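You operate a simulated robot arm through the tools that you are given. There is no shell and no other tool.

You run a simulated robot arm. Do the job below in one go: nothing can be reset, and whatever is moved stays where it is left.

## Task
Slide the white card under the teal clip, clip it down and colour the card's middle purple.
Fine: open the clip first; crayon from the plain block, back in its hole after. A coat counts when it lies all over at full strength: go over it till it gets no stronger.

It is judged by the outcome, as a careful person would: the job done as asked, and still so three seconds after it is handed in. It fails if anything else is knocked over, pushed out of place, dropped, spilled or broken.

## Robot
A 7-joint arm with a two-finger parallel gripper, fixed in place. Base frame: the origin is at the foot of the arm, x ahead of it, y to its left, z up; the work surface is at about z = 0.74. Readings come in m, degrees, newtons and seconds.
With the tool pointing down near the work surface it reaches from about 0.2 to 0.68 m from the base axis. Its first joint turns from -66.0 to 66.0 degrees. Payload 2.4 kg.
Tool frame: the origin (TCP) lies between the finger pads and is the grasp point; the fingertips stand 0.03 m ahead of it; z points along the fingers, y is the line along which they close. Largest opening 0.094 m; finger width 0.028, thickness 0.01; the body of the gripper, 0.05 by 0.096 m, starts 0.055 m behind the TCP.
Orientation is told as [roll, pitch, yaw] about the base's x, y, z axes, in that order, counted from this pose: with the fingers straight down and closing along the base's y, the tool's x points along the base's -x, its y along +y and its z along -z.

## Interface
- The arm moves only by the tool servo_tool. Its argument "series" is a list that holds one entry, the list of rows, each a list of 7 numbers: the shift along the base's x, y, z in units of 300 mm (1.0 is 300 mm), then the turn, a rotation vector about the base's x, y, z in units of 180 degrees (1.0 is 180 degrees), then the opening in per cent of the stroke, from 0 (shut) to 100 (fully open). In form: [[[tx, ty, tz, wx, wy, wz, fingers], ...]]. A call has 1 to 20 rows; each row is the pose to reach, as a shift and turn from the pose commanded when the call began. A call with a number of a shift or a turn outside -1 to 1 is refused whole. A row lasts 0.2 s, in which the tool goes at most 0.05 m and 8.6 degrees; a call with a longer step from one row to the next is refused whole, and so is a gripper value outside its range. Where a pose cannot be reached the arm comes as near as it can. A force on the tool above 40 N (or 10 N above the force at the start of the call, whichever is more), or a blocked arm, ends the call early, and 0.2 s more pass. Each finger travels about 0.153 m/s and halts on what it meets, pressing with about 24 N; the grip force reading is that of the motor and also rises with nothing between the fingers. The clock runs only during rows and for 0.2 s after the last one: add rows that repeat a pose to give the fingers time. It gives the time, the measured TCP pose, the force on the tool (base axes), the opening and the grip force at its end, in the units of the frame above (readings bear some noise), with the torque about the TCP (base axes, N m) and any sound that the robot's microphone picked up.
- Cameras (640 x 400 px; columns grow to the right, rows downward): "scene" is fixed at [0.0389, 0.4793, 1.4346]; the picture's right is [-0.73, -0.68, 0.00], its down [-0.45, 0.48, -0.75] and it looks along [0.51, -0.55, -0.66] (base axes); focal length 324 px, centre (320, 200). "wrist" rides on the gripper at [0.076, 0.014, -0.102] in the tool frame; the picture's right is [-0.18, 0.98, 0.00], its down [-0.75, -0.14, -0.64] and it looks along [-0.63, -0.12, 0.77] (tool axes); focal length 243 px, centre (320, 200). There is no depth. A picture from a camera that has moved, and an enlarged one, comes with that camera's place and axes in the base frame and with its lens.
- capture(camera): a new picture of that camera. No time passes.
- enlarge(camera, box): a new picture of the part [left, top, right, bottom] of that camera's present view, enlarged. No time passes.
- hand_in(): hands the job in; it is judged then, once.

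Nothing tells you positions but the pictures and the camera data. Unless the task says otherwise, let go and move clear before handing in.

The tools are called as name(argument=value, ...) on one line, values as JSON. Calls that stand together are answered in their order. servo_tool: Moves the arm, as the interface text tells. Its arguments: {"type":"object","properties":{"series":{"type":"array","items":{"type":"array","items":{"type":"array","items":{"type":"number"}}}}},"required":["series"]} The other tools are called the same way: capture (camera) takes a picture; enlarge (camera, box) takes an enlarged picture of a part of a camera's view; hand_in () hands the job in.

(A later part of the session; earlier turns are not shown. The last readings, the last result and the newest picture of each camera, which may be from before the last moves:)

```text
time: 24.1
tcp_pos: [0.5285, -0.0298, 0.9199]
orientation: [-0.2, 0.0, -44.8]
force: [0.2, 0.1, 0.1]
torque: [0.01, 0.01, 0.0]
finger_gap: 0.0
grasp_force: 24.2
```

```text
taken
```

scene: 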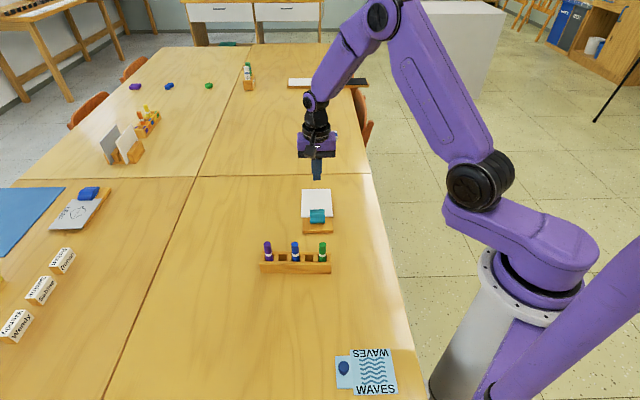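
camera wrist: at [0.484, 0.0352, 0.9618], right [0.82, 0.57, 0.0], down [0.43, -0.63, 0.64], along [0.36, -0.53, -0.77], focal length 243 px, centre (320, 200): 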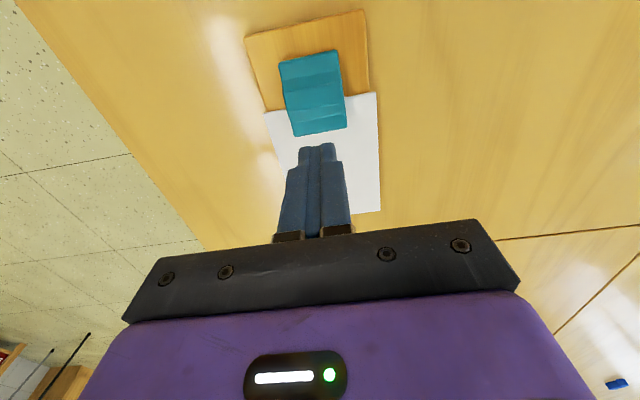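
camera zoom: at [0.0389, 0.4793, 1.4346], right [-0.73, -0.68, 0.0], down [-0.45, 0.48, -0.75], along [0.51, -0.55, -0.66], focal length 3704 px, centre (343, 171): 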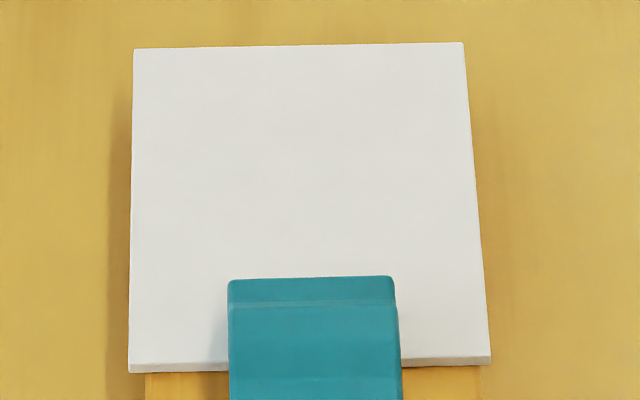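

The card is blank with its centre at about (0.5675, -0.0687). I'll now move over the purple crayon with the fingers part-open, at height, and look.

servo_tool(series=[[[-0.021, 0.12, 0, 0, 0, -0.003, 20], [-0.043, 0.24, 0, 0, 0, -0.006, 40], [-0.064, 0.36, 0, 0, 0, -0.009, 60], [-0.085, 0.48, 0, 0, 0, -0.012, 60], [-0.107, 0.6, 0, 0, 0, -0.014, 60], [-0.128, 0.719, 0, 0, 0, -0.0156, 60], [-0.128, 0.719, 0, 0, 0, -0.0156, 60]]])

capture(camera="wrist")

enlarge(camera="scene", box=[240, 190, 350, 290])

enlarge(camera="scene", box=[295, 185, 341, 235])

```text
time: 25.8
tcp_pos: [0.4895, 0.1876, 0.9224]
orientation: [-0.1, 0.0, -47.8]
force: [-0.5, -0.6, -0.6]
torque: [-0.01, 0.0, 0.0]
finger_gap: 0.0566
grasp_force: 0.1
```

```text
taken
camera wrist: at [0.4492, 0.2542, 1.0246], right [0.85, 0.52, 0.0], down [0.4, -0.65, 0.64], along [0.34, -0.55, -0.77], focal length 243 px, centre (320, 200)
```

wrist: 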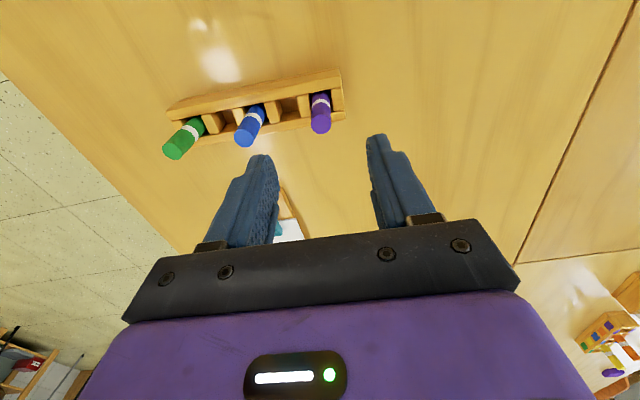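

```text
4.00 times, centred on (295, 240) of scene
camera zoom: at [0.0388, 0.4793, 1.4346], right [-0.73, -0.69, 0.0], down [-0.45, 0.48, -0.75], along [0.52, -0.55, -0.66], focal length 1296 px, centre (420, 40)
```

zoom: 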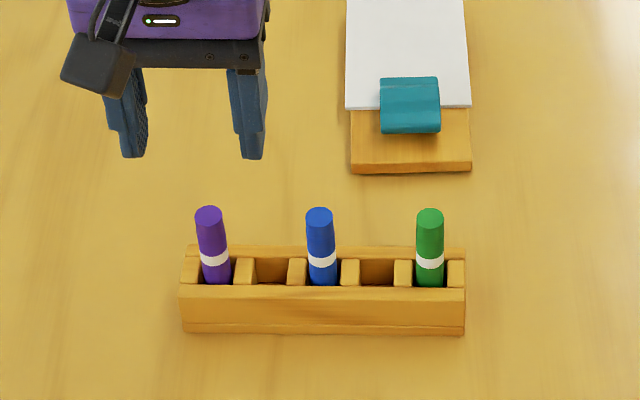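

```text
8.00 times, centred on (318, 210) of scene
camera zoom: at [0.0388, 0.4793, 1.4346], right [-0.73, -0.69, 0.0], down [-0.45, 0.48, -0.75], along [0.52, -0.55, -0.66], focal length 2593 px, centre (336, 120)
```

zoom: 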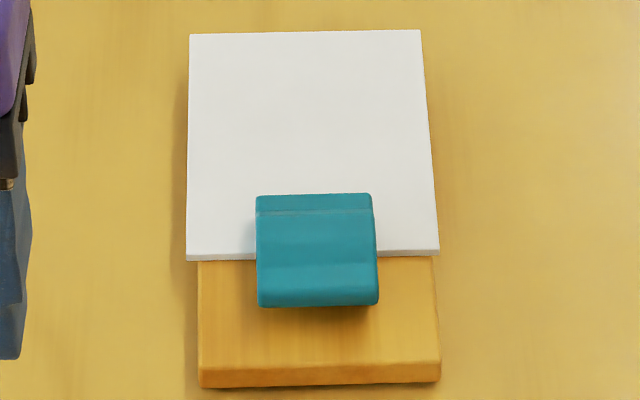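

The purple crayon's top is confirmed near (0.4915, 0.186, 0.832), upright in its end hole; the block's rim is about z = 0.783. I'll shift 2–3 mm and descend so that the fingertips stop just above the rim.

servo_tool(series=[[[0.0067, -0.0053, 0, 0, 0, 0, 60], [0.0067, -0.0053, -0.12, 0, 0, 0, 60], [0.0067, -0.0053, -0.22, 0, 0, 0, 60], [0.0067, -0.0053, -0.29, 0, 0, 0, 60], [0.0067, -0.0053, -0.32, 0, 0, 0, 60], [0.0067, -0.0053, -0.341, 0, 0, 0, 60]]])

capture(camera="wrist")

enlarge(camera="scene", box=[240, 210, 340, 285])

```text
time: 27.1
tcp_pos: [0.4919, 0.1859, 0.8203]
orientation: [0.0, 0.0, -47.8]
force: [0.2, -0.1, 0.1]
torque: [0.0, 0.01, 0.01]
finger_gap: 0.0564
grasp_force: 0.1
```

```text
taken
camera wrist: at [0.4514, 0.2524, 0.9221], right [0.85, 0.52, 0.0], down [0.4, -0.65, 0.64], along [0.34, -0.55, -0.77], focal length 243 px, centre (320, 200)
```

wrist: 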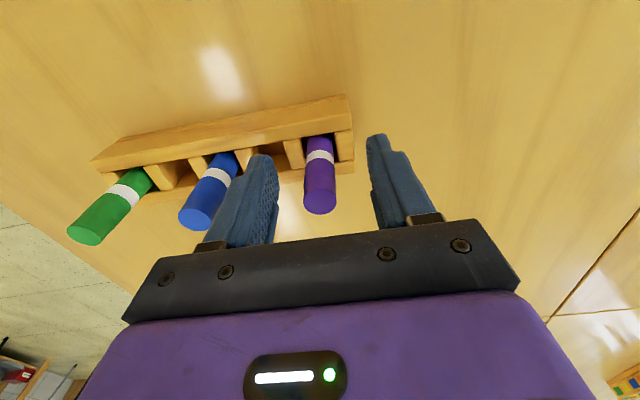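

```text
5.33 times, centred on (290, 248) of scene
camera zoom: at [0.0389, 0.4793, 1.4346], right [-0.73, -0.68, 0.0], down [-0.45, 0.48, -0.75], along [0.51, -0.55, -0.66], focal length 1729 px, centre (480, -53)
```

zoom: 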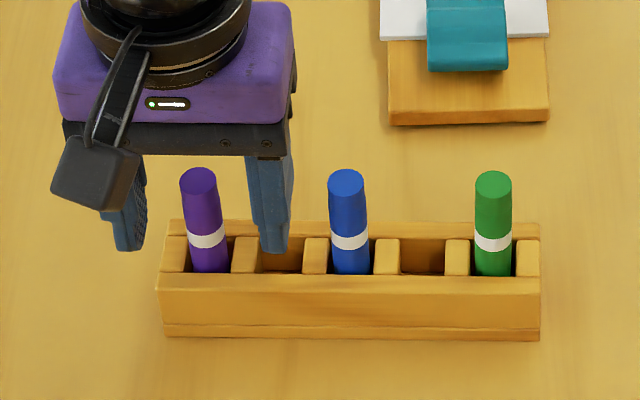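

The crayon is centred between the fingers and the tips are clear of the block. I'll close on it.

servo_tool(series=[[[0, 0, 0, 0, 0, 0, 40], [0, 0, 0, 0, 0, 0, 25], [0, 0, 0, 0, 0, 0, 10], [0, 0, 0, 0, 0, 0, 0], [0, 0, 0, 0, 0, 0, 0]]])

capture(camera="wrist")

enlarge(camera="scene", box=[240, 210, 340, 285])

```text
time: 28.4
tcp_pos: [0.493, 0.1849, 0.8197]
orientation: [0.0, 0.0, -47.8]
force: [0.0, -0.6, -1.2]
torque: [-0.05, -0.01, 0.01]
finger_gap: 0.0156
grasp_force: 23.7
```

```text
taken
camera wrist: at [0.4514, 0.2523, 0.9222], right [0.85, 0.52, 0.0], down [0.4, -0.65, 0.64], along [0.34, -0.55, -0.77], focal length 243 px, centre (320, 200)
```

wrist: 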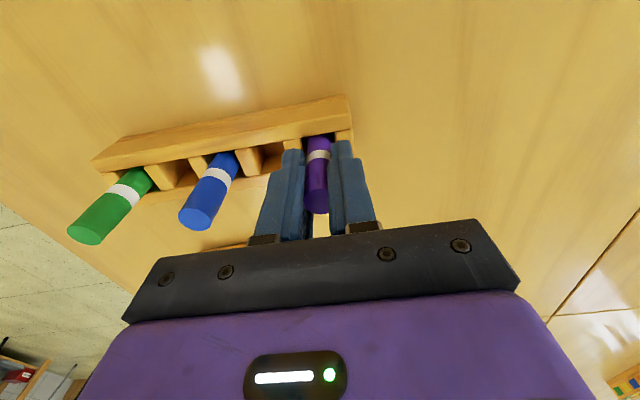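

```text
5.33 times, centred on (290, 248) of scene
camera zoom: at [0.0389, 0.4793, 1.4346], right [-0.73, -0.68, 0.0], down [-0.45, 0.48, -0.75], along [0.51, -0.55, -0.66], focal length 1729 px, centre (480, -53)
```

zoom: 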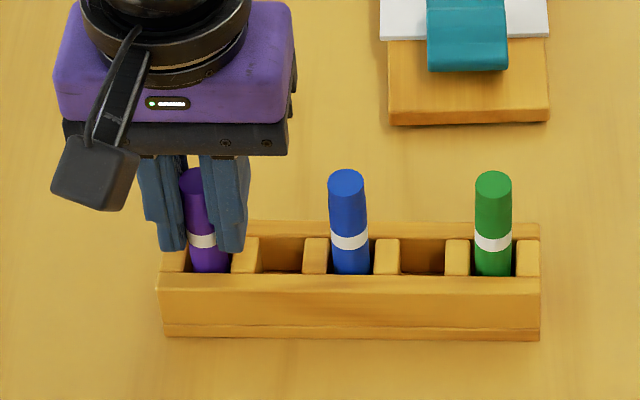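

The crayon is gripped (gap 15.6 mm). I'll lift it straight up out of its hole.

servo_tool(series=[[[0, 0, 0.02, 0, 0, 0, 0], [0, 0, 0.06, 0, 0, 0, 0], [0, 0, 0.12, 0, 0, 0, 0], [0, 0, 0.2, 0, 0, 0, 0], [0, 0, 0.28, 0, 0, 0, 0], [0, 0, 0.36, 0, 0, 0, 0], [0, 0, 0.42, 0, 0, 0, 0]]])

capture(camera="wrist")

enlarge(camera="scene", box=[240, 170, 340, 285])

```text
time: 29.9
tcp_pos: [0.4913, 0.1836, 0.9463]
orientation: [-0.1, 0.0, -47.8]
force: [0.1, 0.2, -0.3]
torque: [-0.02, 0.02, -0.01]
finger_gap: 0.0155
grasp_force: 24.4
```

```text
taken
camera wrist: at [0.4511, 0.2519, 1.0493], right [0.85, 0.52, 0.0], down [0.4, -0.65, 0.64], along [0.34, -0.55, -0.77], focal length 243 px, centre (320, 200)
```

wrist: 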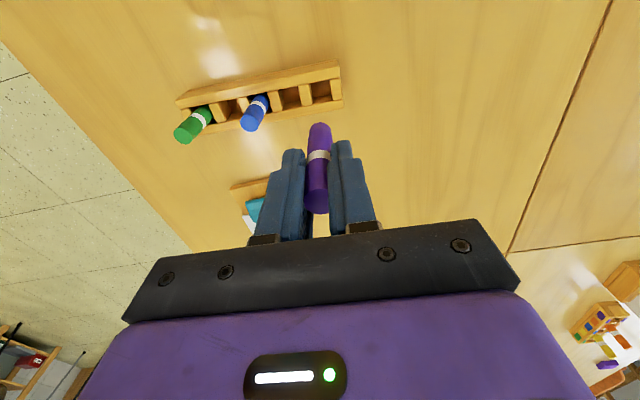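

```text
3.48 times, centred on (290, 228) of scene
camera zoom: at [0.0389, 0.4793, 1.4346], right [-0.73, -0.68, 0.0], down [-0.45, 0.48, -0.75], along [0.51, -0.55, -0.66], focal length 1127 px, centre (424, 104)
```

zoom: 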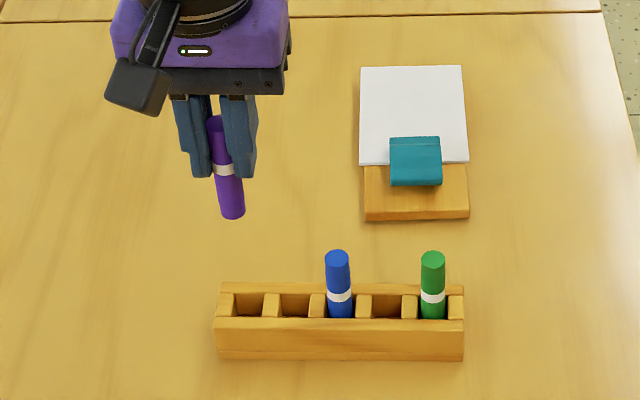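

The crayon came out cleanly, about 80 mm long with its tip roughly 68 mm below the TCP. Let me look closer at the tip and how it sits in the grip.

enlarge(camera="wrist", box=[270, 100, 370, 230])

enlarge(camera="scene", box=[280, 185, 320, 240])

enlarge(camera="scene", box=[285, 195, 325, 240])

```text
3.08 times, centred on (320, 165) of wrist
camera zoom: at [0.4511, 0.2519, 1.0493], right [0.85, 0.52, 0.0], down [0.4, -0.65, 0.64], along [0.34, -0.55, -0.77], focal length 746 px, centre (320, 308)
```

zoom: 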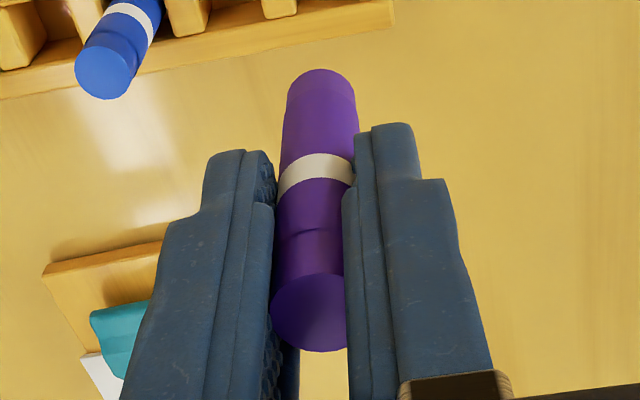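

```text
7.27 times, centred on (300, 212) of scene
camera zoom: at [0.0389, 0.4793, 1.4346], right [-0.73, -0.68, 0.0], down [-0.45, 0.48, -0.75], along [0.51, -0.55, -0.66], focal length 2357 px, centre (466, 109)
```

zoom: 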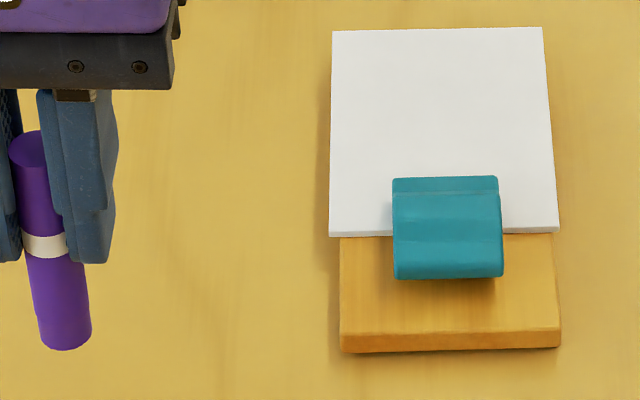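

```text
8.89 times, centred on (305, 218) of scene
camera zoom: at [0.0389, 0.4793, 1.4346], right [-0.73, -0.68, 0.0], down [-0.45, 0.48, -0.75], along [0.51, -0.55, -0.66], focal length 2881 px, centre (453, 44)
```

zoom: 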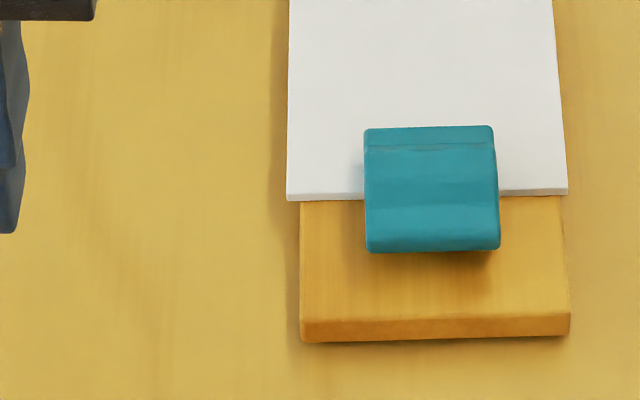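

The tip is blunt and nearly full width, held within about 1° of upright. I'll carry it over the card centre (0.5675, -0.0687), aligning yaw to -45°, and hover.

servo_tool(series=[[[0.036, -0.12, 0, 0, 0, 0.002, 0], [0.073, -0.24, 0, 0, 0, 0.004, 0], [0.109, -0.36, 0, 0, 0, 0.006, 0], [0.145, -0.48, 0, 0, 0, 0.008, 0], [0.182, -0.6, 0, 0, 0, 0.01, 0], [0.218, -0.72, -0.06, 0, 0, 0.013, 0], [0.254, -0.841, -0.16, 0, 0, 0.0156, 0], [0.254, -0.841, -0.27, 0, 0, 0.0156, 0], [0.254, -0.841, -0.32, 0, 0, 0.0156, 0], [0.254, -0.841, -0.34, 0, 0, 0.0156, 0]]])

capture(camera="wrist")

enlarge(camera="scene", box=[290, 165, 346, 235])

```text
time: 32.1
tcp_pos: [0.5679, -0.0679, 0.8444]
orientation: [0.1, 0.0, -44.9]
force: [0.1, 0.0, -0.4]
torque: [-0.05, 0.01, 0.0]
finger_gap: 0.0158
grasp_force: 23.3
```

```text
taken
camera wrist: at [0.5247, -0.003, 0.9464], right [0.82, 0.57, 0.0], down [0.43, -0.63, 0.64], along [0.36, -0.53, -0.77], focal length 243 px, centre (320, 200)
```

wrist: 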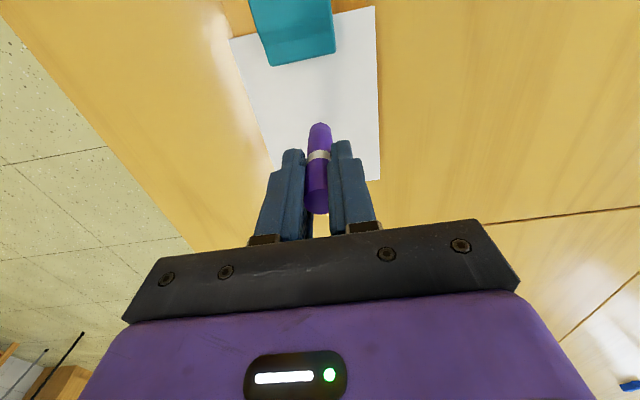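

```text
5.71 times, centred on (318, 200) of scene
camera zoom: at [0.0389, 0.4793, 1.4346], right [-0.73, -0.68, 0.0], down [-0.45, 0.48, -0.75], along [0.51, -0.55, -0.66], focal length 1852 px, centre (331, 200)
```

zoom: 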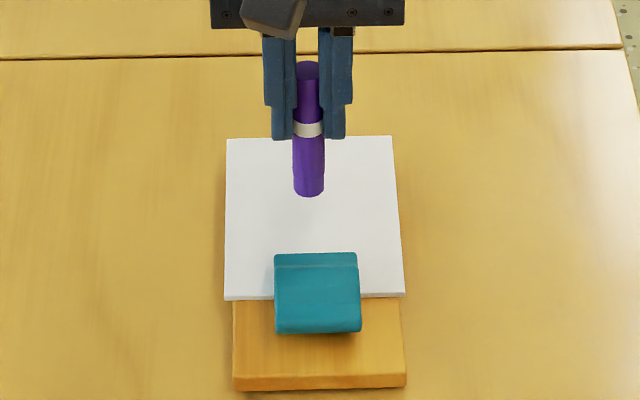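

The tip hovers ~19 mm above the card centre. I'll lower gently until it just touches.

servo_tool(series=[[[0, 0, -0.03, 0, 0, 0, 0], [0, 0, -0.05, 0, 0, 0, 0], [0, 0, -0.056, 0, 0, 0, 0], [0, 0, -0.06, 0, 0, 0, 0], [0, 0, -0.064, 0, 0, 0, 0]]])

enlarge(camera="wrist", box=[250, 60, 390, 180])

enlarge(camera="scene", box=[290, 165, 346, 235])

```text
time: 33.4
tcp_pos: [0.5692, -0.0674, 0.8254]
orientation: [0.1, -0.2, -45.0]
force: [-2.3, -0.7, 19.4]
torque: [-0.1, 0.04, 0.01]
finger_gap: 0.0157
grasp_force: 24.3
```

```text
3.33 times, centred on (320, 120) of wrist
camera zoom: at [0.5249, -0.0032, 0.9283], right [0.82, 0.57, 0.0], down [0.43, -0.63, 0.64], along [0.37, -0.53, -0.76], focal length 809 px, centre (320, 467)
```

zoom: 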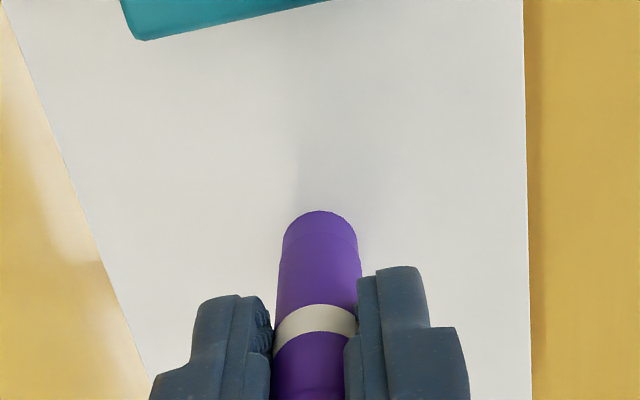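

```text
5.71 times, centred on (318, 200) of scene
camera zoom: at [0.0385, 0.4793, 1.4346], right [-0.73, -0.68, 0.0], down [-0.45, 0.48, -0.75], along [0.52, -0.55, -0.66], focal length 1852 px, centre (331, 200)
```

zoom: 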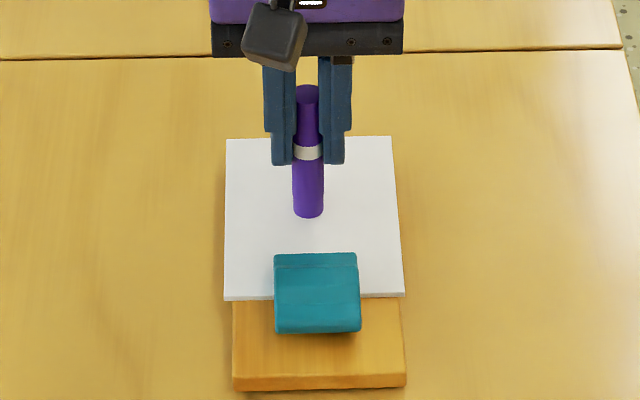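

It is touching with about 19 N, more than needed. I'll ease up about 1.5 mm to find a lighter contact.

servo_tool(series=[[[0, 0, 0.004, 0, 0, 0, 0], [0, 0, 0.005, 0, 0, 0, 0]]])

```text
time: 34.0
tcp_pos: [0.57, -0.067, 0.8267]
orientation: [0.0, -0.1, -44.9]
force: [3.6, -2.5, 7.6]
torque: [-0.14, -0.26, 0.0]
finger_gap: 0.0155
grasp_force: 23.4
```

About 7.6 N now. I'll make a test stroke of ±20 mm across the card's width, then lift slightly and look at the mark.

servo_tool(series=[[[0.016, 0.016, 0, 0, 0, 0, 0], [0.032, 0.032, 0, 0, 0, 0, 0], [0.047, 0.047, 0, 0, 0, 0, 0], [0.032, 0.032, 0, 0, 0, 0, 0], [0.016, 0.016, 0, 0, 0, 0, 0], [0, 0, 0, 0, 0, 0, 0], [-0.016, -0.016, 0, 0, 0, 0, 0], [-0.032, -0.032, 0, 0, 0, 0, 0], [-0.047, -0.047, 0, 0, 0, 0, 0], [-0.032, -0.032, 0, 0, 0, 0, 0], [-0.016, -0.016, 0, 0, 0, 0, 0], [0, 0, 0, 0, 0, 0, 0]]])

enlarge(camera="wrist", box=[230, 50, 390, 180])

enlarge(camera="scene", box=[290, 165, 346, 235])

```text
time: 36.5
tcp_pos: [0.5677, -0.0685, 0.826]
orientation: [0.0, 0.0, -44.9]
force: [-0.2, -1.9, 3.8]
torque: [-0.08, 0.04, -0.05]
finger_gap: 0.0158
grasp_force: 24.5
```

```text
3.08 times, centred on (310, 115) of wrist
camera zoom: at [0.5243, -0.0026, 0.9285], right [0.82, 0.57, 0.0], down [0.43, -0.63, 0.64], along [0.36, -0.53, -0.77], focal length 746 px, centre (351, 462)
```

zoom: 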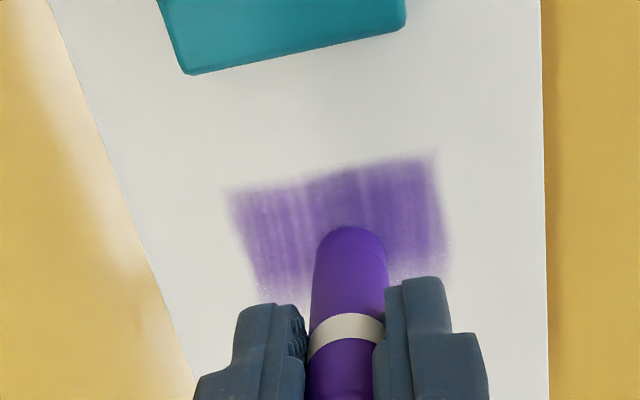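

```text
5.71 times, centred on (318, 200) of scene
camera zoom: at [0.0388, 0.4793, 1.4346], right [-0.73, -0.68, 0.0], down [-0.45, 0.48, -0.75], along [0.52, -0.55, -0.66], focal length 1852 px, centre (331, 200)
```

zoom: 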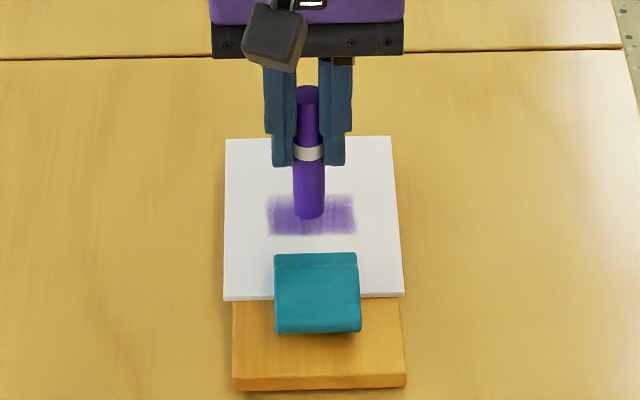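

The crayon marks well, leaving a streaky band about 45 mm wide across the card's middle. I'll extend with strokes 10 mm above and below the first to see the extent and build the coat.

servo_tool(series=[[[0.0236, -0.0236, -0.001, 0, 0, 0, 0], [0.0519, 0.0047, -0.001, 0, 0, 0, 0], [0.0802, 0.033, -0.001, 0, 0, 0, 0], [0.0519, 0.0047, -0.001, 0, 0, 0, 0], [0.0236, -0.0236, -0.001, 0, 0, 0, 0], [-0.0047, -0.0519, -0.001, 0, 0, 0, 0], [-0.033, -0.0802, -0.001, 0, 0, 0, 0], [-0.0047, -0.0519, -0.001, 0, 0, 0, 0], [0.0236, -0.0236, -0.001, 0, 0, 0, 0], [0, 0, -0.001, 0, 0, 0, 0], [-0.0236, 0.0236, -0.001, 0, 0, 0, 0], [0.0047, 0.0519, -0.001, 0, 0, 0, 0], [0.033, 0.0802, -0.001, 0, 0, 0, 0], [0.0047, 0.0519, -0.001, 0, 0, 0, 0], [-0.0236, 0.0236, -0.001, 0, 0, 0, 0], [-0.0519, -0.0047, -0.001, 0, 0, 0, 0], [-0.0802, -0.033, -0.001, 0, 0, 0, 0], [-0.0519, -0.0047, -0.001, 0, 0, 0, 0], [-0.0236, 0.0236, -0.001, 0, 0, 0, 0], [0, 0, -0.001, 0, 0, 0, 0]]])

enlarge(camera="wrist", box=[230, 50, 390, 180])

enlarge(camera="scene", box=[290, 165, 346, 235])

```text
time: 40.8
tcp_pos: [0.5672, -0.0672, 0.8255]
orientation: [-0.1, 0.0, -44.8]
force: [-0.4, -0.1, 1.3]
torque: [0.03, -0.03, 0.0]
finger_gap: 0.0159
grasp_force: 24.1
```

```text
3.08 times, centred on (310, 115) of wrist
camera zoom: at [0.5247, -0.0021, 0.9285], right [0.82, 0.57, 0.0], down [0.43, -0.63, 0.64], along [0.36, -0.53, -0.77], focal length 746 px, centre (351, 462)
```

zoom: 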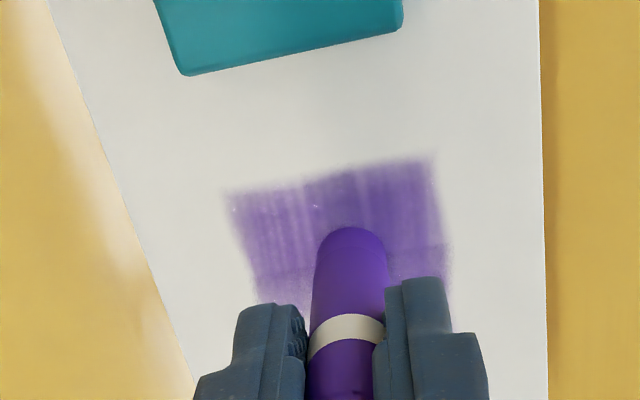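

```text
5.71 times, centred on (318, 200) of scene
camera zoom: at [0.0388, 0.4793, 1.4345], right [-0.73, -0.69, 0.0], down [-0.45, 0.48, -0.75], along [0.52, -0.55, -0.66], focal length 1852 px, centre (331, 200)
```

zoom: 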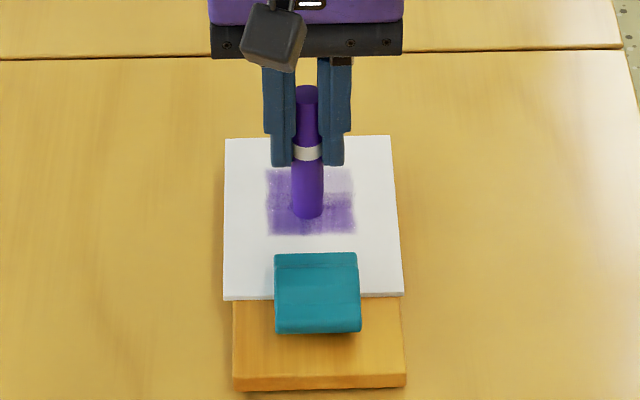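

The paint seems confined to a marked-out middle zone: its lower edge didn't shift although I stroked lower. I'll lift and move aside to see the coated area fully.

servo_tool(series=[[[0, 0, 0.05, 0, 0, 0, 0], [0.05, 0.05, 0.15, 0, 0, 0, 0], [0.15, 0.12, 0.25, 0, 0, 0, 0], [0.2, 0.24, 0.28, 0, 0, 0, 0], [0.2, 0.36, 0.28, 0, 0, 0, 0]]])

enlarge(camera="scene", box=[296, 180, 340, 225])

capture(camera="scene")

```text
time: 42.0
tcp_pos: [0.6285, 0.0416, 0.91]
orientation: [0.0, 0.0, -44.9]
force: [-0.2, 0.1, -1.1]
torque: [0.04, 0.0, -0.02]
finger_gap: 0.0155
grasp_force: 24.3
```

```text
8.89 times, centred on (318, 202) of scene
camera zoom: at [0.0389, 0.4792, 1.4346], right [-0.73, -0.68, 0.0], down [-0.45, 0.48, -0.75], along [0.51, -0.55, -0.66], focal length 2881 px, centre (338, 178)
```

zoom: 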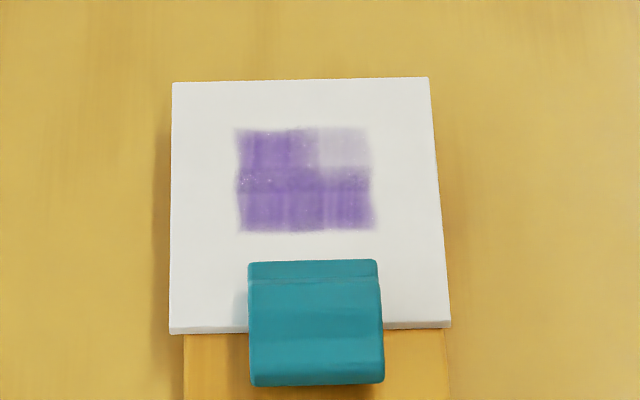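

```text
taken
```

scene: 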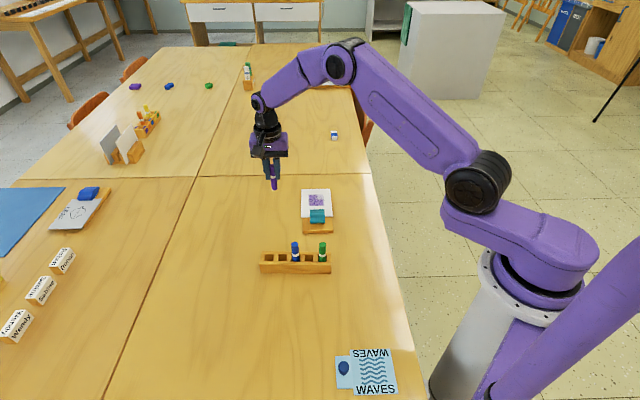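

The coat is filling a rectangular zone in the card's middle: about s 0.431–0.488, w 0.330–0.378 (centre ≈ (0.575, -0.075)), still streaky and with a pale corner. I'll go back and raster over the whole zone several times.

servo_tool(series=[[[-0.06, -0.1, 0, 0, 0, 0, 0], [-0.13, -0.2, -0.03, 0, 0, 0, 0], [-0.2, -0.29, -0.1, 0, 0, 0, 0], [-0.229, -0.338, -0.2, 0, 0, 0, 0], [-0.229, -0.338, -0.25, 0, 0, 0, 0], [-0.229, -0.338, -0.27, 0, 0, 0, 0], [-0.229, -0.338, -0.278, 0, 0, 0, 0], [-0.229, -0.338, -0.281, 0, 0, 0, 0]]])

```text
time: 43.8
tcp_pos: [0.5606, -0.0608, 0.8263]
orientation: [0.0, -0.1, -44.8]
force: [-2.0, 0.7, 7.8]
torque: [0.0, 0.17, 0.02]
finger_gap: 0.0157
grasp_force: 23.9
```

servo_tool(series=[[[0.0283, 0.0283, 0, 0, 0, 0, 0], [0.0566, 0.0566, 0, 0, 0, 0, 0], [0.0283, 0.0283, 0, 0, 0, 0, 0], [0, 0, 0, 0, 0, 0, 0], [-0.0283, -0.0283, 0, 0, 0, 0, 0], [-0.0566, -0.0566, 0, 0, 0, 0, 0], [-0.0401, -0.0731, 0, 0, 0, 0, 0], [-0.0118, -0.0448, 0, 0, 0, 0, 0], [0.0165, -0.0165, 0, 0, 0, 0, 0], [0.0448, 0.0118, 0, 0, 0, 0, 0], [0.0731, 0.0401, 0, 0, 0, 0, 0], [0.0896, 0.0236, 0, 0, 0, 0, 0], [0.0613, -0.0047, 0, 0, 0, 0, 0], [0.033, -0.033, 0, 0, 0, 0, 0], [0.0047, -0.0613, 0, 0, 0, 0, 0], [-0.0236, -0.0896, 0, 0, 0, 0, 0], [-0.0071, -0.1061, 0, 0, 0, 0, 0], [0.0212, -0.0778, 0, 0, 0, 0, 0], [0.0495, -0.0495, 0, 0, 0, 0, 0], [0.0778, -0.0212, 0, 0, 0, 0, 0]]])

enlarge(camera="scene", box=[296, 180, 340, 225])

enlarge(camera="wrist", box=[210, 20, 390, 180])

```text
time: 48.0
tcp_pos: [0.5841, -0.0668, 0.8254]
orientation: [0.1, -0.2, -44.9]
force: [-1.6, -2.3, 7.0]
torque: [-0.31, 0.1, -0.02]
finger_gap: 0.0159
grasp_force: 24.3
```

```text
8.89 times, centred on (318, 202) of scene
camera zoom: at [0.0387, 0.4792, 1.4346], right [-0.73, -0.68, 0.0], down [-0.45, 0.48, -0.75], along [0.52, -0.55, -0.66], focal length 2881 px, centre (338, 178)
```

zoom: 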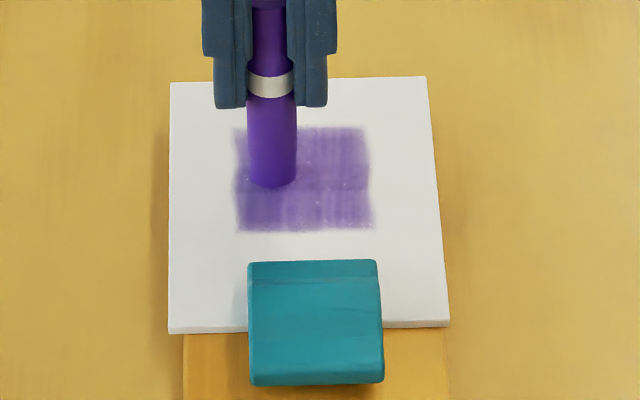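

```text
2.50 times, centred on (300, 100) of wrist
camera zoom: at [0.5392, -0.0026, 0.9279], right [0.82, 0.57, 0.0], down [0.43, -0.63, 0.64], along [0.36, -0.53, -0.77], focal length 606 px, centre (370, 450)
```

zoom: 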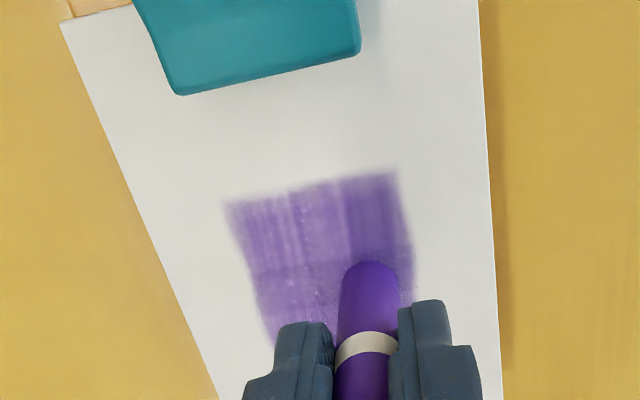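

The pale corner has filled. I'll continue the raster over the far half of the zone.

servo_tool(series=[[[0.0283, 0.0283, 0, 0, 0, 0, 0], [0.0448, 0.0118, 0, 0, 0, 0, 0], [0.0165, -0.0165, 0, 0, 0, 0, 0], [-0.0118, -0.0448, 0, 0, 0, 0, 0], [-0.0401, -0.0731, 0, 0, 0, 0, 0], [-0.0684, -0.1014, 0, 0, 0, 0, 0], [-0.0519, -0.1179, 0, 0, 0, 0, 0], [-0.0236, -0.0896, 0, 0, 0, 0, 0], [0.0047, -0.0613, 0, 0, 0, 0, 0], [0.033, -0.033, 0, 0, 0, 0, 0], [0.0613, -0.0047, 0, 0, 0, 0, 0], [0.0778, -0.0212, 0, 0, 0, 0, 0], [0.0495, -0.0495, 0, 0, 0, 0, 0], [0.0212, -0.0778, 0, 0, 0, 0, 0], [-0.0071, -0.1061, 0, 0, 0, 0, 0], [-0.0354, -0.1343, 0, 0, 0, 0, 0], [-0.0189, -0.1508, 0, 0, 0, 0, 0], [0.0094, -0.1226, 0, 0, 0, 0, 0], [0.0377, -0.0943, 0, 0, 0, 0, 0], [0.066, -0.066, 0, 0, 0, 0, 0]]])

enlarge(camera="scene", box=[296, 180, 340, 225])

enlarge(camera="wrist", box=[210, 20, 390, 180])

```text
time: 52.1
tcp_pos: [0.6033, -0.0867, 0.8254]
orientation: [0.1, 0.0, -44.8]
force: [-0.1, -0.3, 0.7]
torque: [-0.03, 0.01, -0.01]
finger_gap: 0.0157
grasp_force: 24.0
```

```text
8.89 times, centred on (318, 202) of scene
camera zoom: at [0.0389, 0.4793, 1.4345], right [-0.73, -0.68, 0.0], down [-0.45, 0.48, -0.75], along [0.51, -0.55, -0.66], focal length 2881 px, centre (338, 178)
```

zoom: 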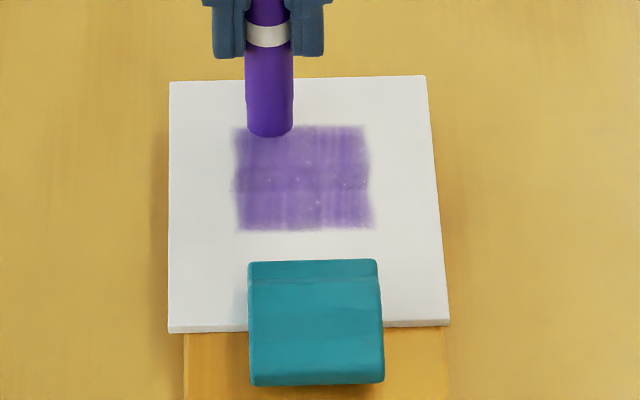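

```text
2.50 times, centred on (300, 100) of wrist
camera zoom: at [0.559, -0.0216, 0.9282], right [0.82, 0.57, 0.0], down [0.43, -0.63, 0.64], along [0.36, -0.53, -0.77], focal length 606 px, centre (370, 450)
```

zoom: 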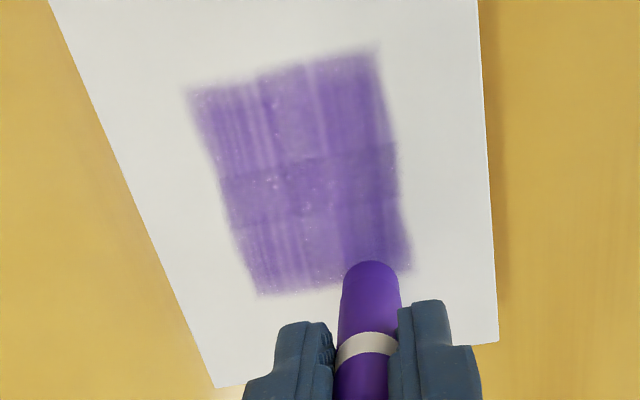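

The zone looks like a 3×3 patchwork whose middle row is darkest, so it isn't at full strength all over yet. I'll now stroke along the card's length on closely spaced lines to even it out.

servo_tool(series=[[[0.0094, 0.0283, -0.0014, 0, 0, 0, 0], [-0.0189, 0.0566, -0.0011, 0, 0, 0, 0], [-0.0471, 0.0849, -0.0008, 0, 0, 0, 0], [-0.0754, 0.1131, -0.0004, 0, 0, 0, 0], [-0.1037, 0.1414, 0, 0, 0, 0, 0], [-0.1226, 0.1226, 0, 0, 0, 0, 0], [-0.0943, 0.0943, -0.0004, 0, 0, 0, 0], [-0.066, 0.066, -0.0008, 0, 0, 0, 0], [-0.0377, 0.0377, -0.0011, 0, 0, 0, 0], [-0.0094, 0.0094, -0.0014, 0, 0, 0, 0], [-0.0283, -0.0094, -0.0014, 0, 0, 0, 0], [-0.0566, 0.0189, -0.0011, 0, 0, 0, 0], [-0.0849, 0.0471, -0.0008, 0, 0, 0, 0], [-0.1131, 0.0754, -0.0004, 0, 0, 0, 0], [-0.1414, 0.1037, 0, 0, 0, 0, 0], [-0.1603, 0.0849, 0, 0, 0, 0, 0], [-0.132, 0.0566, -0.0004, 0, 0, 0, 0], [-0.1037, 0.0283, -0.0008, 0, 0, 0, 0], [-0.0754, 0, -0.0011, 0, 0, 0, 0], [-0.0471, -0.0283, -0.0014, 0, 0, 0, 0]]])

enlarge(camera="scene", box=[296, 180, 340, 225])

enlarge(camera="wrist", box=[210, 20, 390, 180])

```text
time: 56.4
tcp_pos: [0.5888, -0.0966, 0.8248]
orientation: [0.0, 0.0, -44.9]
force: [-2.0, 1.8, 4.3]
torque: [0.11, 0.11, 0.0]
finger_gap: 0.0157
grasp_force: 24.0
```

```text
8.89 times, centred on (318, 202) of scene
camera zoom: at [0.0387, 0.4794, 1.4345], right [-0.73, -0.68, 0.0], down [-0.45, 0.48, -0.75], along [0.52, -0.55, -0.66], focal length 2881 px, centre (338, 178)
```

zoom: 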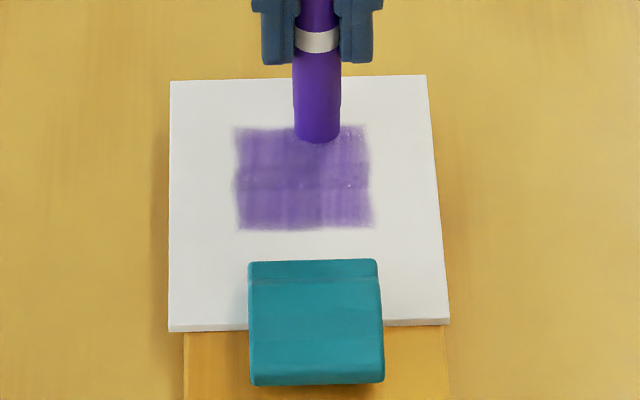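

```text
2.50 times, centred on (300, 100) of wrist
camera zoom: at [0.5445, -0.0311, 0.9278], right [0.82, 0.57, 0.0], down [0.43, -0.63, 0.64], along [0.36, -0.53, -0.77], focal length 606 px, centre (370, 450)
```

zoom: 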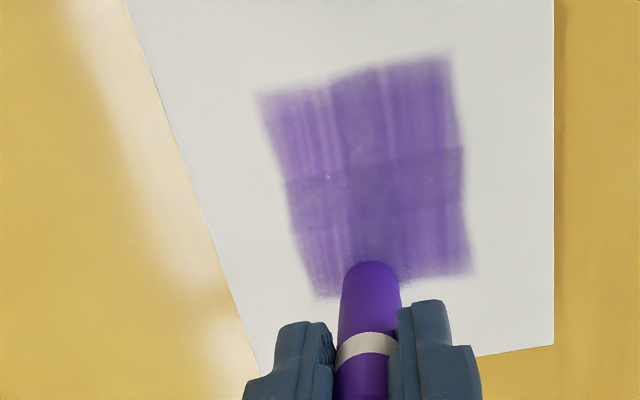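

servo_tool(series=[[[-0.0189, -0.0189, 0, 0, 0, 0, 0], [-0.0471, 0.0094, 0.0003, 0, 0, 0, 0], [-0.0754, 0.0377, 0.0006, 0, 0, 0, 0], [-0.1037, 0.066, 0.001, 0, 0, 0, 0], [-0.132, 0.0943, 0.0014, 0, 0, 0, 0], [-0.1508, 0.0754, 0.0014, 0, 0, 0, 0], [-0.1226, 0.0471, 0.001, 0, 0, 0, 0], [-0.0943, 0.0189, 0.0006, 0, 0, 0, 0], [-0.066, -0.0094, 0.0003, 0, 0, 0, 0], [-0.0377, -0.0377, 0, 0, 0, 0, 0], [-0.0283, -0.0283, 0, 0, 0, 0, 0], [-0.0566, 0, 0.0003, 0, 0, 0, 0], [-0.0849, 0.0283, 0.0006, 0, 0, 0, 0], [-0.1131, 0.0566, 0.001, 0, 0, 0, 0], [-0.1414, 0.0849, 0.0014, 0, 0, 0, 0], [-0.1226, 0.1037, 0.0014, 0, 0, 0, 0], [-0.0943, 0.0754, 0.001, 0, 0, 0, 0], [-0.066, 0.0471, 0.0006, 0, 0, 0, 0], [-0.0377, 0.0189, 0.0003, 0, 0, 0, 0], [-0.0094, -0.0094, 0, 0, 0, 0, 0]]])

enlarge(camera="scene", box=[296, 180, 340, 225])

enlarge(camera="wrist", box=[210, 20, 390, 180])

```text
time: 60.5
tcp_pos: [0.5864, -0.0979, 0.8248]
orientation: [0.0, -0.1, -44.9]
force: [-0.3, 1.5, 3.5]
torque: [0.12, 0.05, 0.02]
finger_gap: 0.0158
grasp_force: 24.1
```

```text
8.89 times, centred on (318, 202) of scene
camera zoom: at [0.0388, 0.4793, 1.4345], right [-0.73, -0.68, 0.0], down [-0.45, 0.48, -0.75], along [0.52, -0.55, -0.66], focal length 2881 px, centre (338, 178)
```

zoom: 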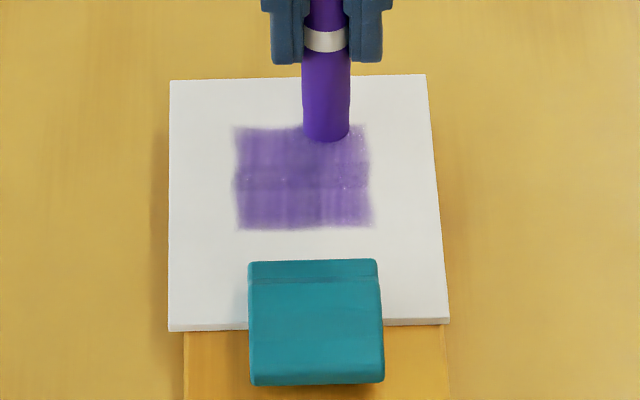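

```text
2.50 times, centred on (300, 100) of wrist
camera zoom: at [0.5422, -0.0336, 0.9277], right [0.82, 0.57, 0.0], down [0.43, -0.63, 0.64], along [0.36, -0.53, -0.77], focal length 606 px, centre (370, 450)
```

zoom: 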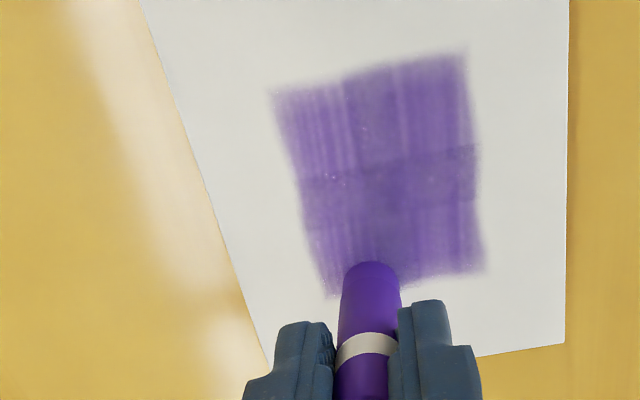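

servo_tool(series=[[[-0.0401, -0.0259, 0.0001, 0, 0, 0, 0], [-0.0141, 0, 0.0001, 0, 0, 0, 0], [0.0118, 0.0259, 0.0001, 0, 0, 0, 0], [0.0377, 0.0519, 0.0001, 0, 0, 0, 0], [0.0636, 0.0778, 0.0001, 0, 0, 0, 0], [0.0448, 0.0966, 0.0003, 0, 0, 0, 0], [0.0189, 0.0707, 0.0003, 0, 0, 0, 0], [-0.0071, 0.0448, 0.0003, 0, 0, 0, 0], [-0.033, 0.0189, 0.0003, 0, 0, 0, 0], [-0.0589, -0.0071, 0.0003, 0, 0, 0, 0], [-0.0778, 0.0118, 0.0006, 0, 0, 0, 0], [-0.0519, 0.0377, 0.0006, 0, 0, 0, 0], [-0.0259, 0.0636, 0.0006, 0, 0, 0, 0], [0, 0.0896, 0.0006, 0, 0, 0, 0], [0.0259, 0.1155, 0.0006, 0, 0, 0, 0], [0.0071, 0.1343, 0.0008, 0, 0, 0, 0], [-0.0189, 0.1084, 0.0008, 0, 0, 0, 0], [-0.0448, 0.0825, 0.0008, 0, 0, 0, 0], [-0.0707, 0.0566, 0.0008, 0, 0, 0, 0], [-0.0966, 0.0306, 0.0008, 0, 0, 0, 0]]])

enlarge(camera="scene", box=[296, 180, 340, 225])

enlarge(camera="wrist", box=[210, 20, 390, 180])

```text
time: 64.8
tcp_pos: [0.5569, -0.0891, 0.8253]
orientation: [0.1, -0.1, -45.0]
force: [0.1, 0.3, 1.7]
torque: [0.02, -0.07, 0.02]
finger_gap: 0.0154
grasp_force: 24.1
```

```text
8.89 times, centred on (318, 202) of scene
camera zoom: at [0.0388, 0.4793, 1.4345], right [-0.73, -0.68, 0.0], down [-0.45, 0.48, -0.75], along [0.52, -0.55, -0.66], focal length 2881 px, centre (338, 178)
```

zoom: 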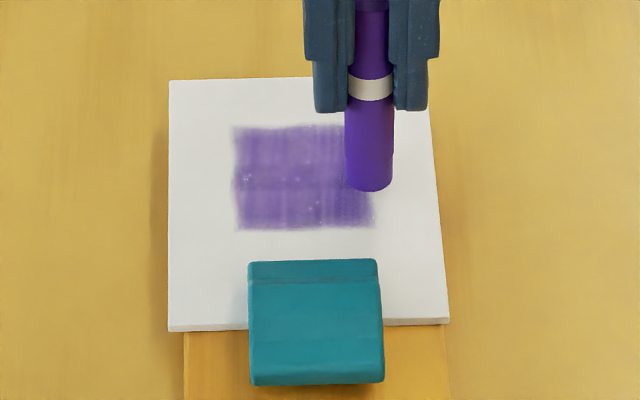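

```text
2.50 times, centred on (300, 100) of wrist
camera zoom: at [0.5129, -0.0246, 0.9278], right [0.82, 0.57, 0.0], down [0.43, -0.63, 0.64], along [0.36, -0.53, -0.77], focal length 606 px, centre (370, 450)
```

zoom: 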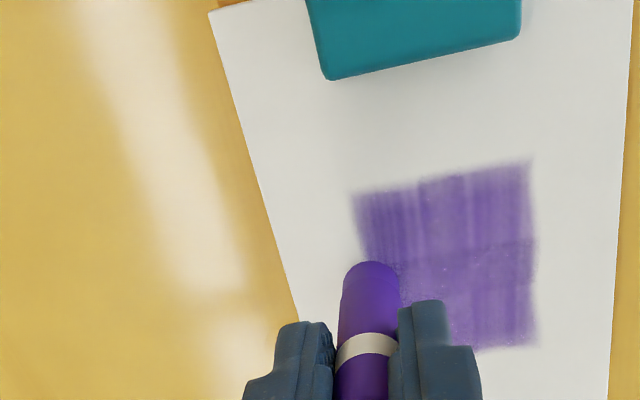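

servo_tool(series=[[[-0.0189, 0.0189, -0.0008, 0, 0, 0, 0], [0.0071, 0.0448, -0.0008, 0, 0, 0, 0], [0.033, 0.0707, -0.0008, 0, 0, 0, 0], [0.0589, 0.0966, -0.0008, 0, 0, 0, 0], [0.0849, 0.1226, -0.0008, 0, 0, 0, 0], [0.066, 0.1414, -0.0005, 0, 0, 0, 0], [0.0401, 0.1155, -0.0005, 0, 0, 0, 0], [0.0141, 0.0896, -0.0005, 0, 0, 0, 0], [-0.0118, 0.0636, -0.0005, 0, 0, 0, 0], [-0.0377, 0.0377, -0.0005, 0, 0, 0, 0], [-0.0495, 0.0495, -0.0004, 0, 0, 0, 0], [-0.0236, 0.0754, -0.0004, 0, 0, 0, 0], [0.0024, 0.1014, -0.0004, 0, 0, 0, 0], [0.0283, 0.1273, -0.0004, 0, 0, 0, 0], [0.0542, 0.1532, -0.0004, 0, 0, 0, 0], [0.0754, 0.132, -0.0006, 0, 0, 0, 0], [0.0495, 0.1061, -0.0006, 0, 0, 0, 0], [0.0236, 0.0801, -0.0006, 0, 0, 0, 0], [-0.0024, 0.0542, -0.0006, 0, 0, 0, 0], [-0.0283, 0.0283, -0.0006, 0, 0, 0, 0]]])

enlarge(camera="scene", box=[296, 180, 340, 225])

enlarge(camera="wrist", box=[210, 20, 390, 180])

```text
time: 69.0
tcp_pos: [0.549, -0.0819, 0.8253]
orientation: [0.0, -0.2, -45.0]
force: [1.0, 1.8, 5.3]
torque: [0.08, -0.16, 0.03]
finger_gap: 0.0158
grasp_force: 23.6
```

```text
8.89 times, centred on (318, 202) of scene
camera zoom: at [0.0388, 0.4794, 1.4345], right [-0.73, -0.68, 0.0], down [-0.45, 0.48, -0.75], along [0.52, -0.55, -0.66], focal length 2881 px, centre (338, 178)
```

zoom: 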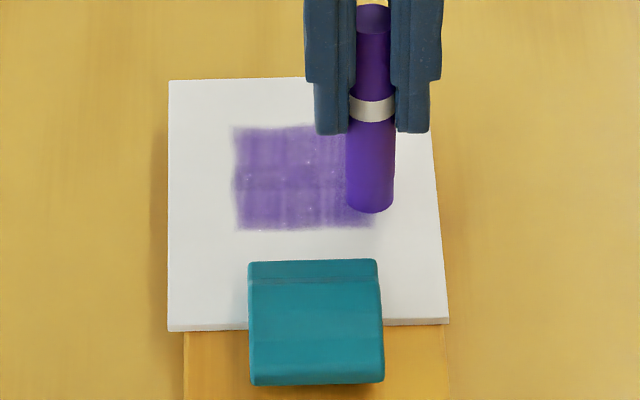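

```text
2.50 times, centred on (300, 100) of wrist
camera zoom: at [0.5048, -0.0165, 0.9274], right [0.83, 0.56, 0.0], down [0.43, -0.63, 0.64], along [0.36, -0.53, -0.77], focal length 606 px, centre (370, 450)
```

zoom: 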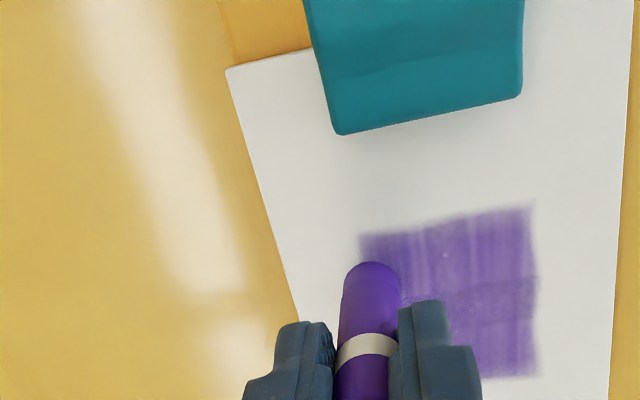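

I'll lift a little and shift away so both cameras see the whole patch, to judge evenness.

servo_tool(series=[[[0, 0, 0.05, 0, 0, 0, 0], [0.08, -0.03, 0.12, 0, 0, 0, 0], [0.18, -0.1, 0.18, 0, 0, 0, 0], [0.26, -0.18, 0.18, 0, 0, 0, 0]]])

enlarge(camera="scene", box=[304, 188, 332, 210])

enlarge(camera="wrist", box=[210, 0, 390, 130])

```text
time: 70.0
tcp_pos: [0.6273, -0.135, 0.8784]
orientation: [0.0, 0.1, -44.9]
force: [0.3, -0.3, -0.8]
torque: [0.0, 0.0, 0.0]
finger_gap: 0.0157
grasp_force: 24.2
```

```text
16.00 times, centred on (318, 199) of scene
camera zoom: at [0.0388, 0.4793, 1.4346], right [-0.73, -0.69, 0.0], down [-0.45, 0.48, -0.75], along [0.52, -0.55, -0.66], focal length 5186 px, centre (352, 216)
```

zoom: 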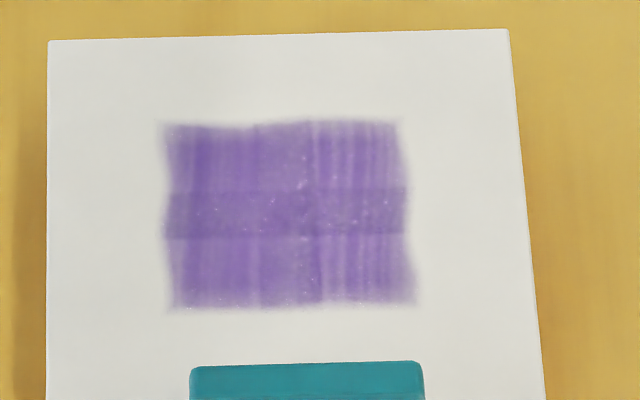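

```text
3.08 times, centred on (300, 65) of wrist
camera zoom: at [0.5828, -0.0702, 0.9816], right [0.82, 0.57, 0.0], down [0.43, -0.63, 0.64], along [0.36, -0.53, -0.77], focal length 746 px, centre (382, 615)
```

zoom: 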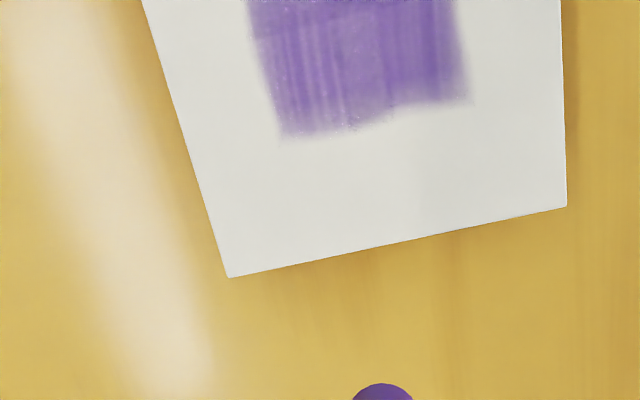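

The pattern shows overlapping patches (the darker middle band is overlap), with crayon-like grain. To check whether it gets any stronger, I'll give the whole zone another full pass at slightly firmer pressure and compare with this view.

servo_tool(series=[[[-0.04, 0.1, 0, 0, 0, 0, 0], [-0.0827, 0.205, -0.04, 0, 0, 0, 0], [-0.0827, 0.205, -0.14, 0, 0, 0, 0], [-0.0827, 0.205, -0.17, 0, 0, 0, 0], [-0.0827, 0.205, -0.178, 0, 0, 0, 0], [-0.0827, 0.205, -0.1815, 0, 0, 0, 0]]])

```text
time: 71.3
tcp_pos: [0.6023, -0.0741, 0.8263]
orientation: [0.0, 0.0, -45.0]
force: [-1.2, -0.9, 3.1]
torque: [-0.02, 0.08, -0.02]
finger_gap: 0.0159
grasp_force: 23.8
```

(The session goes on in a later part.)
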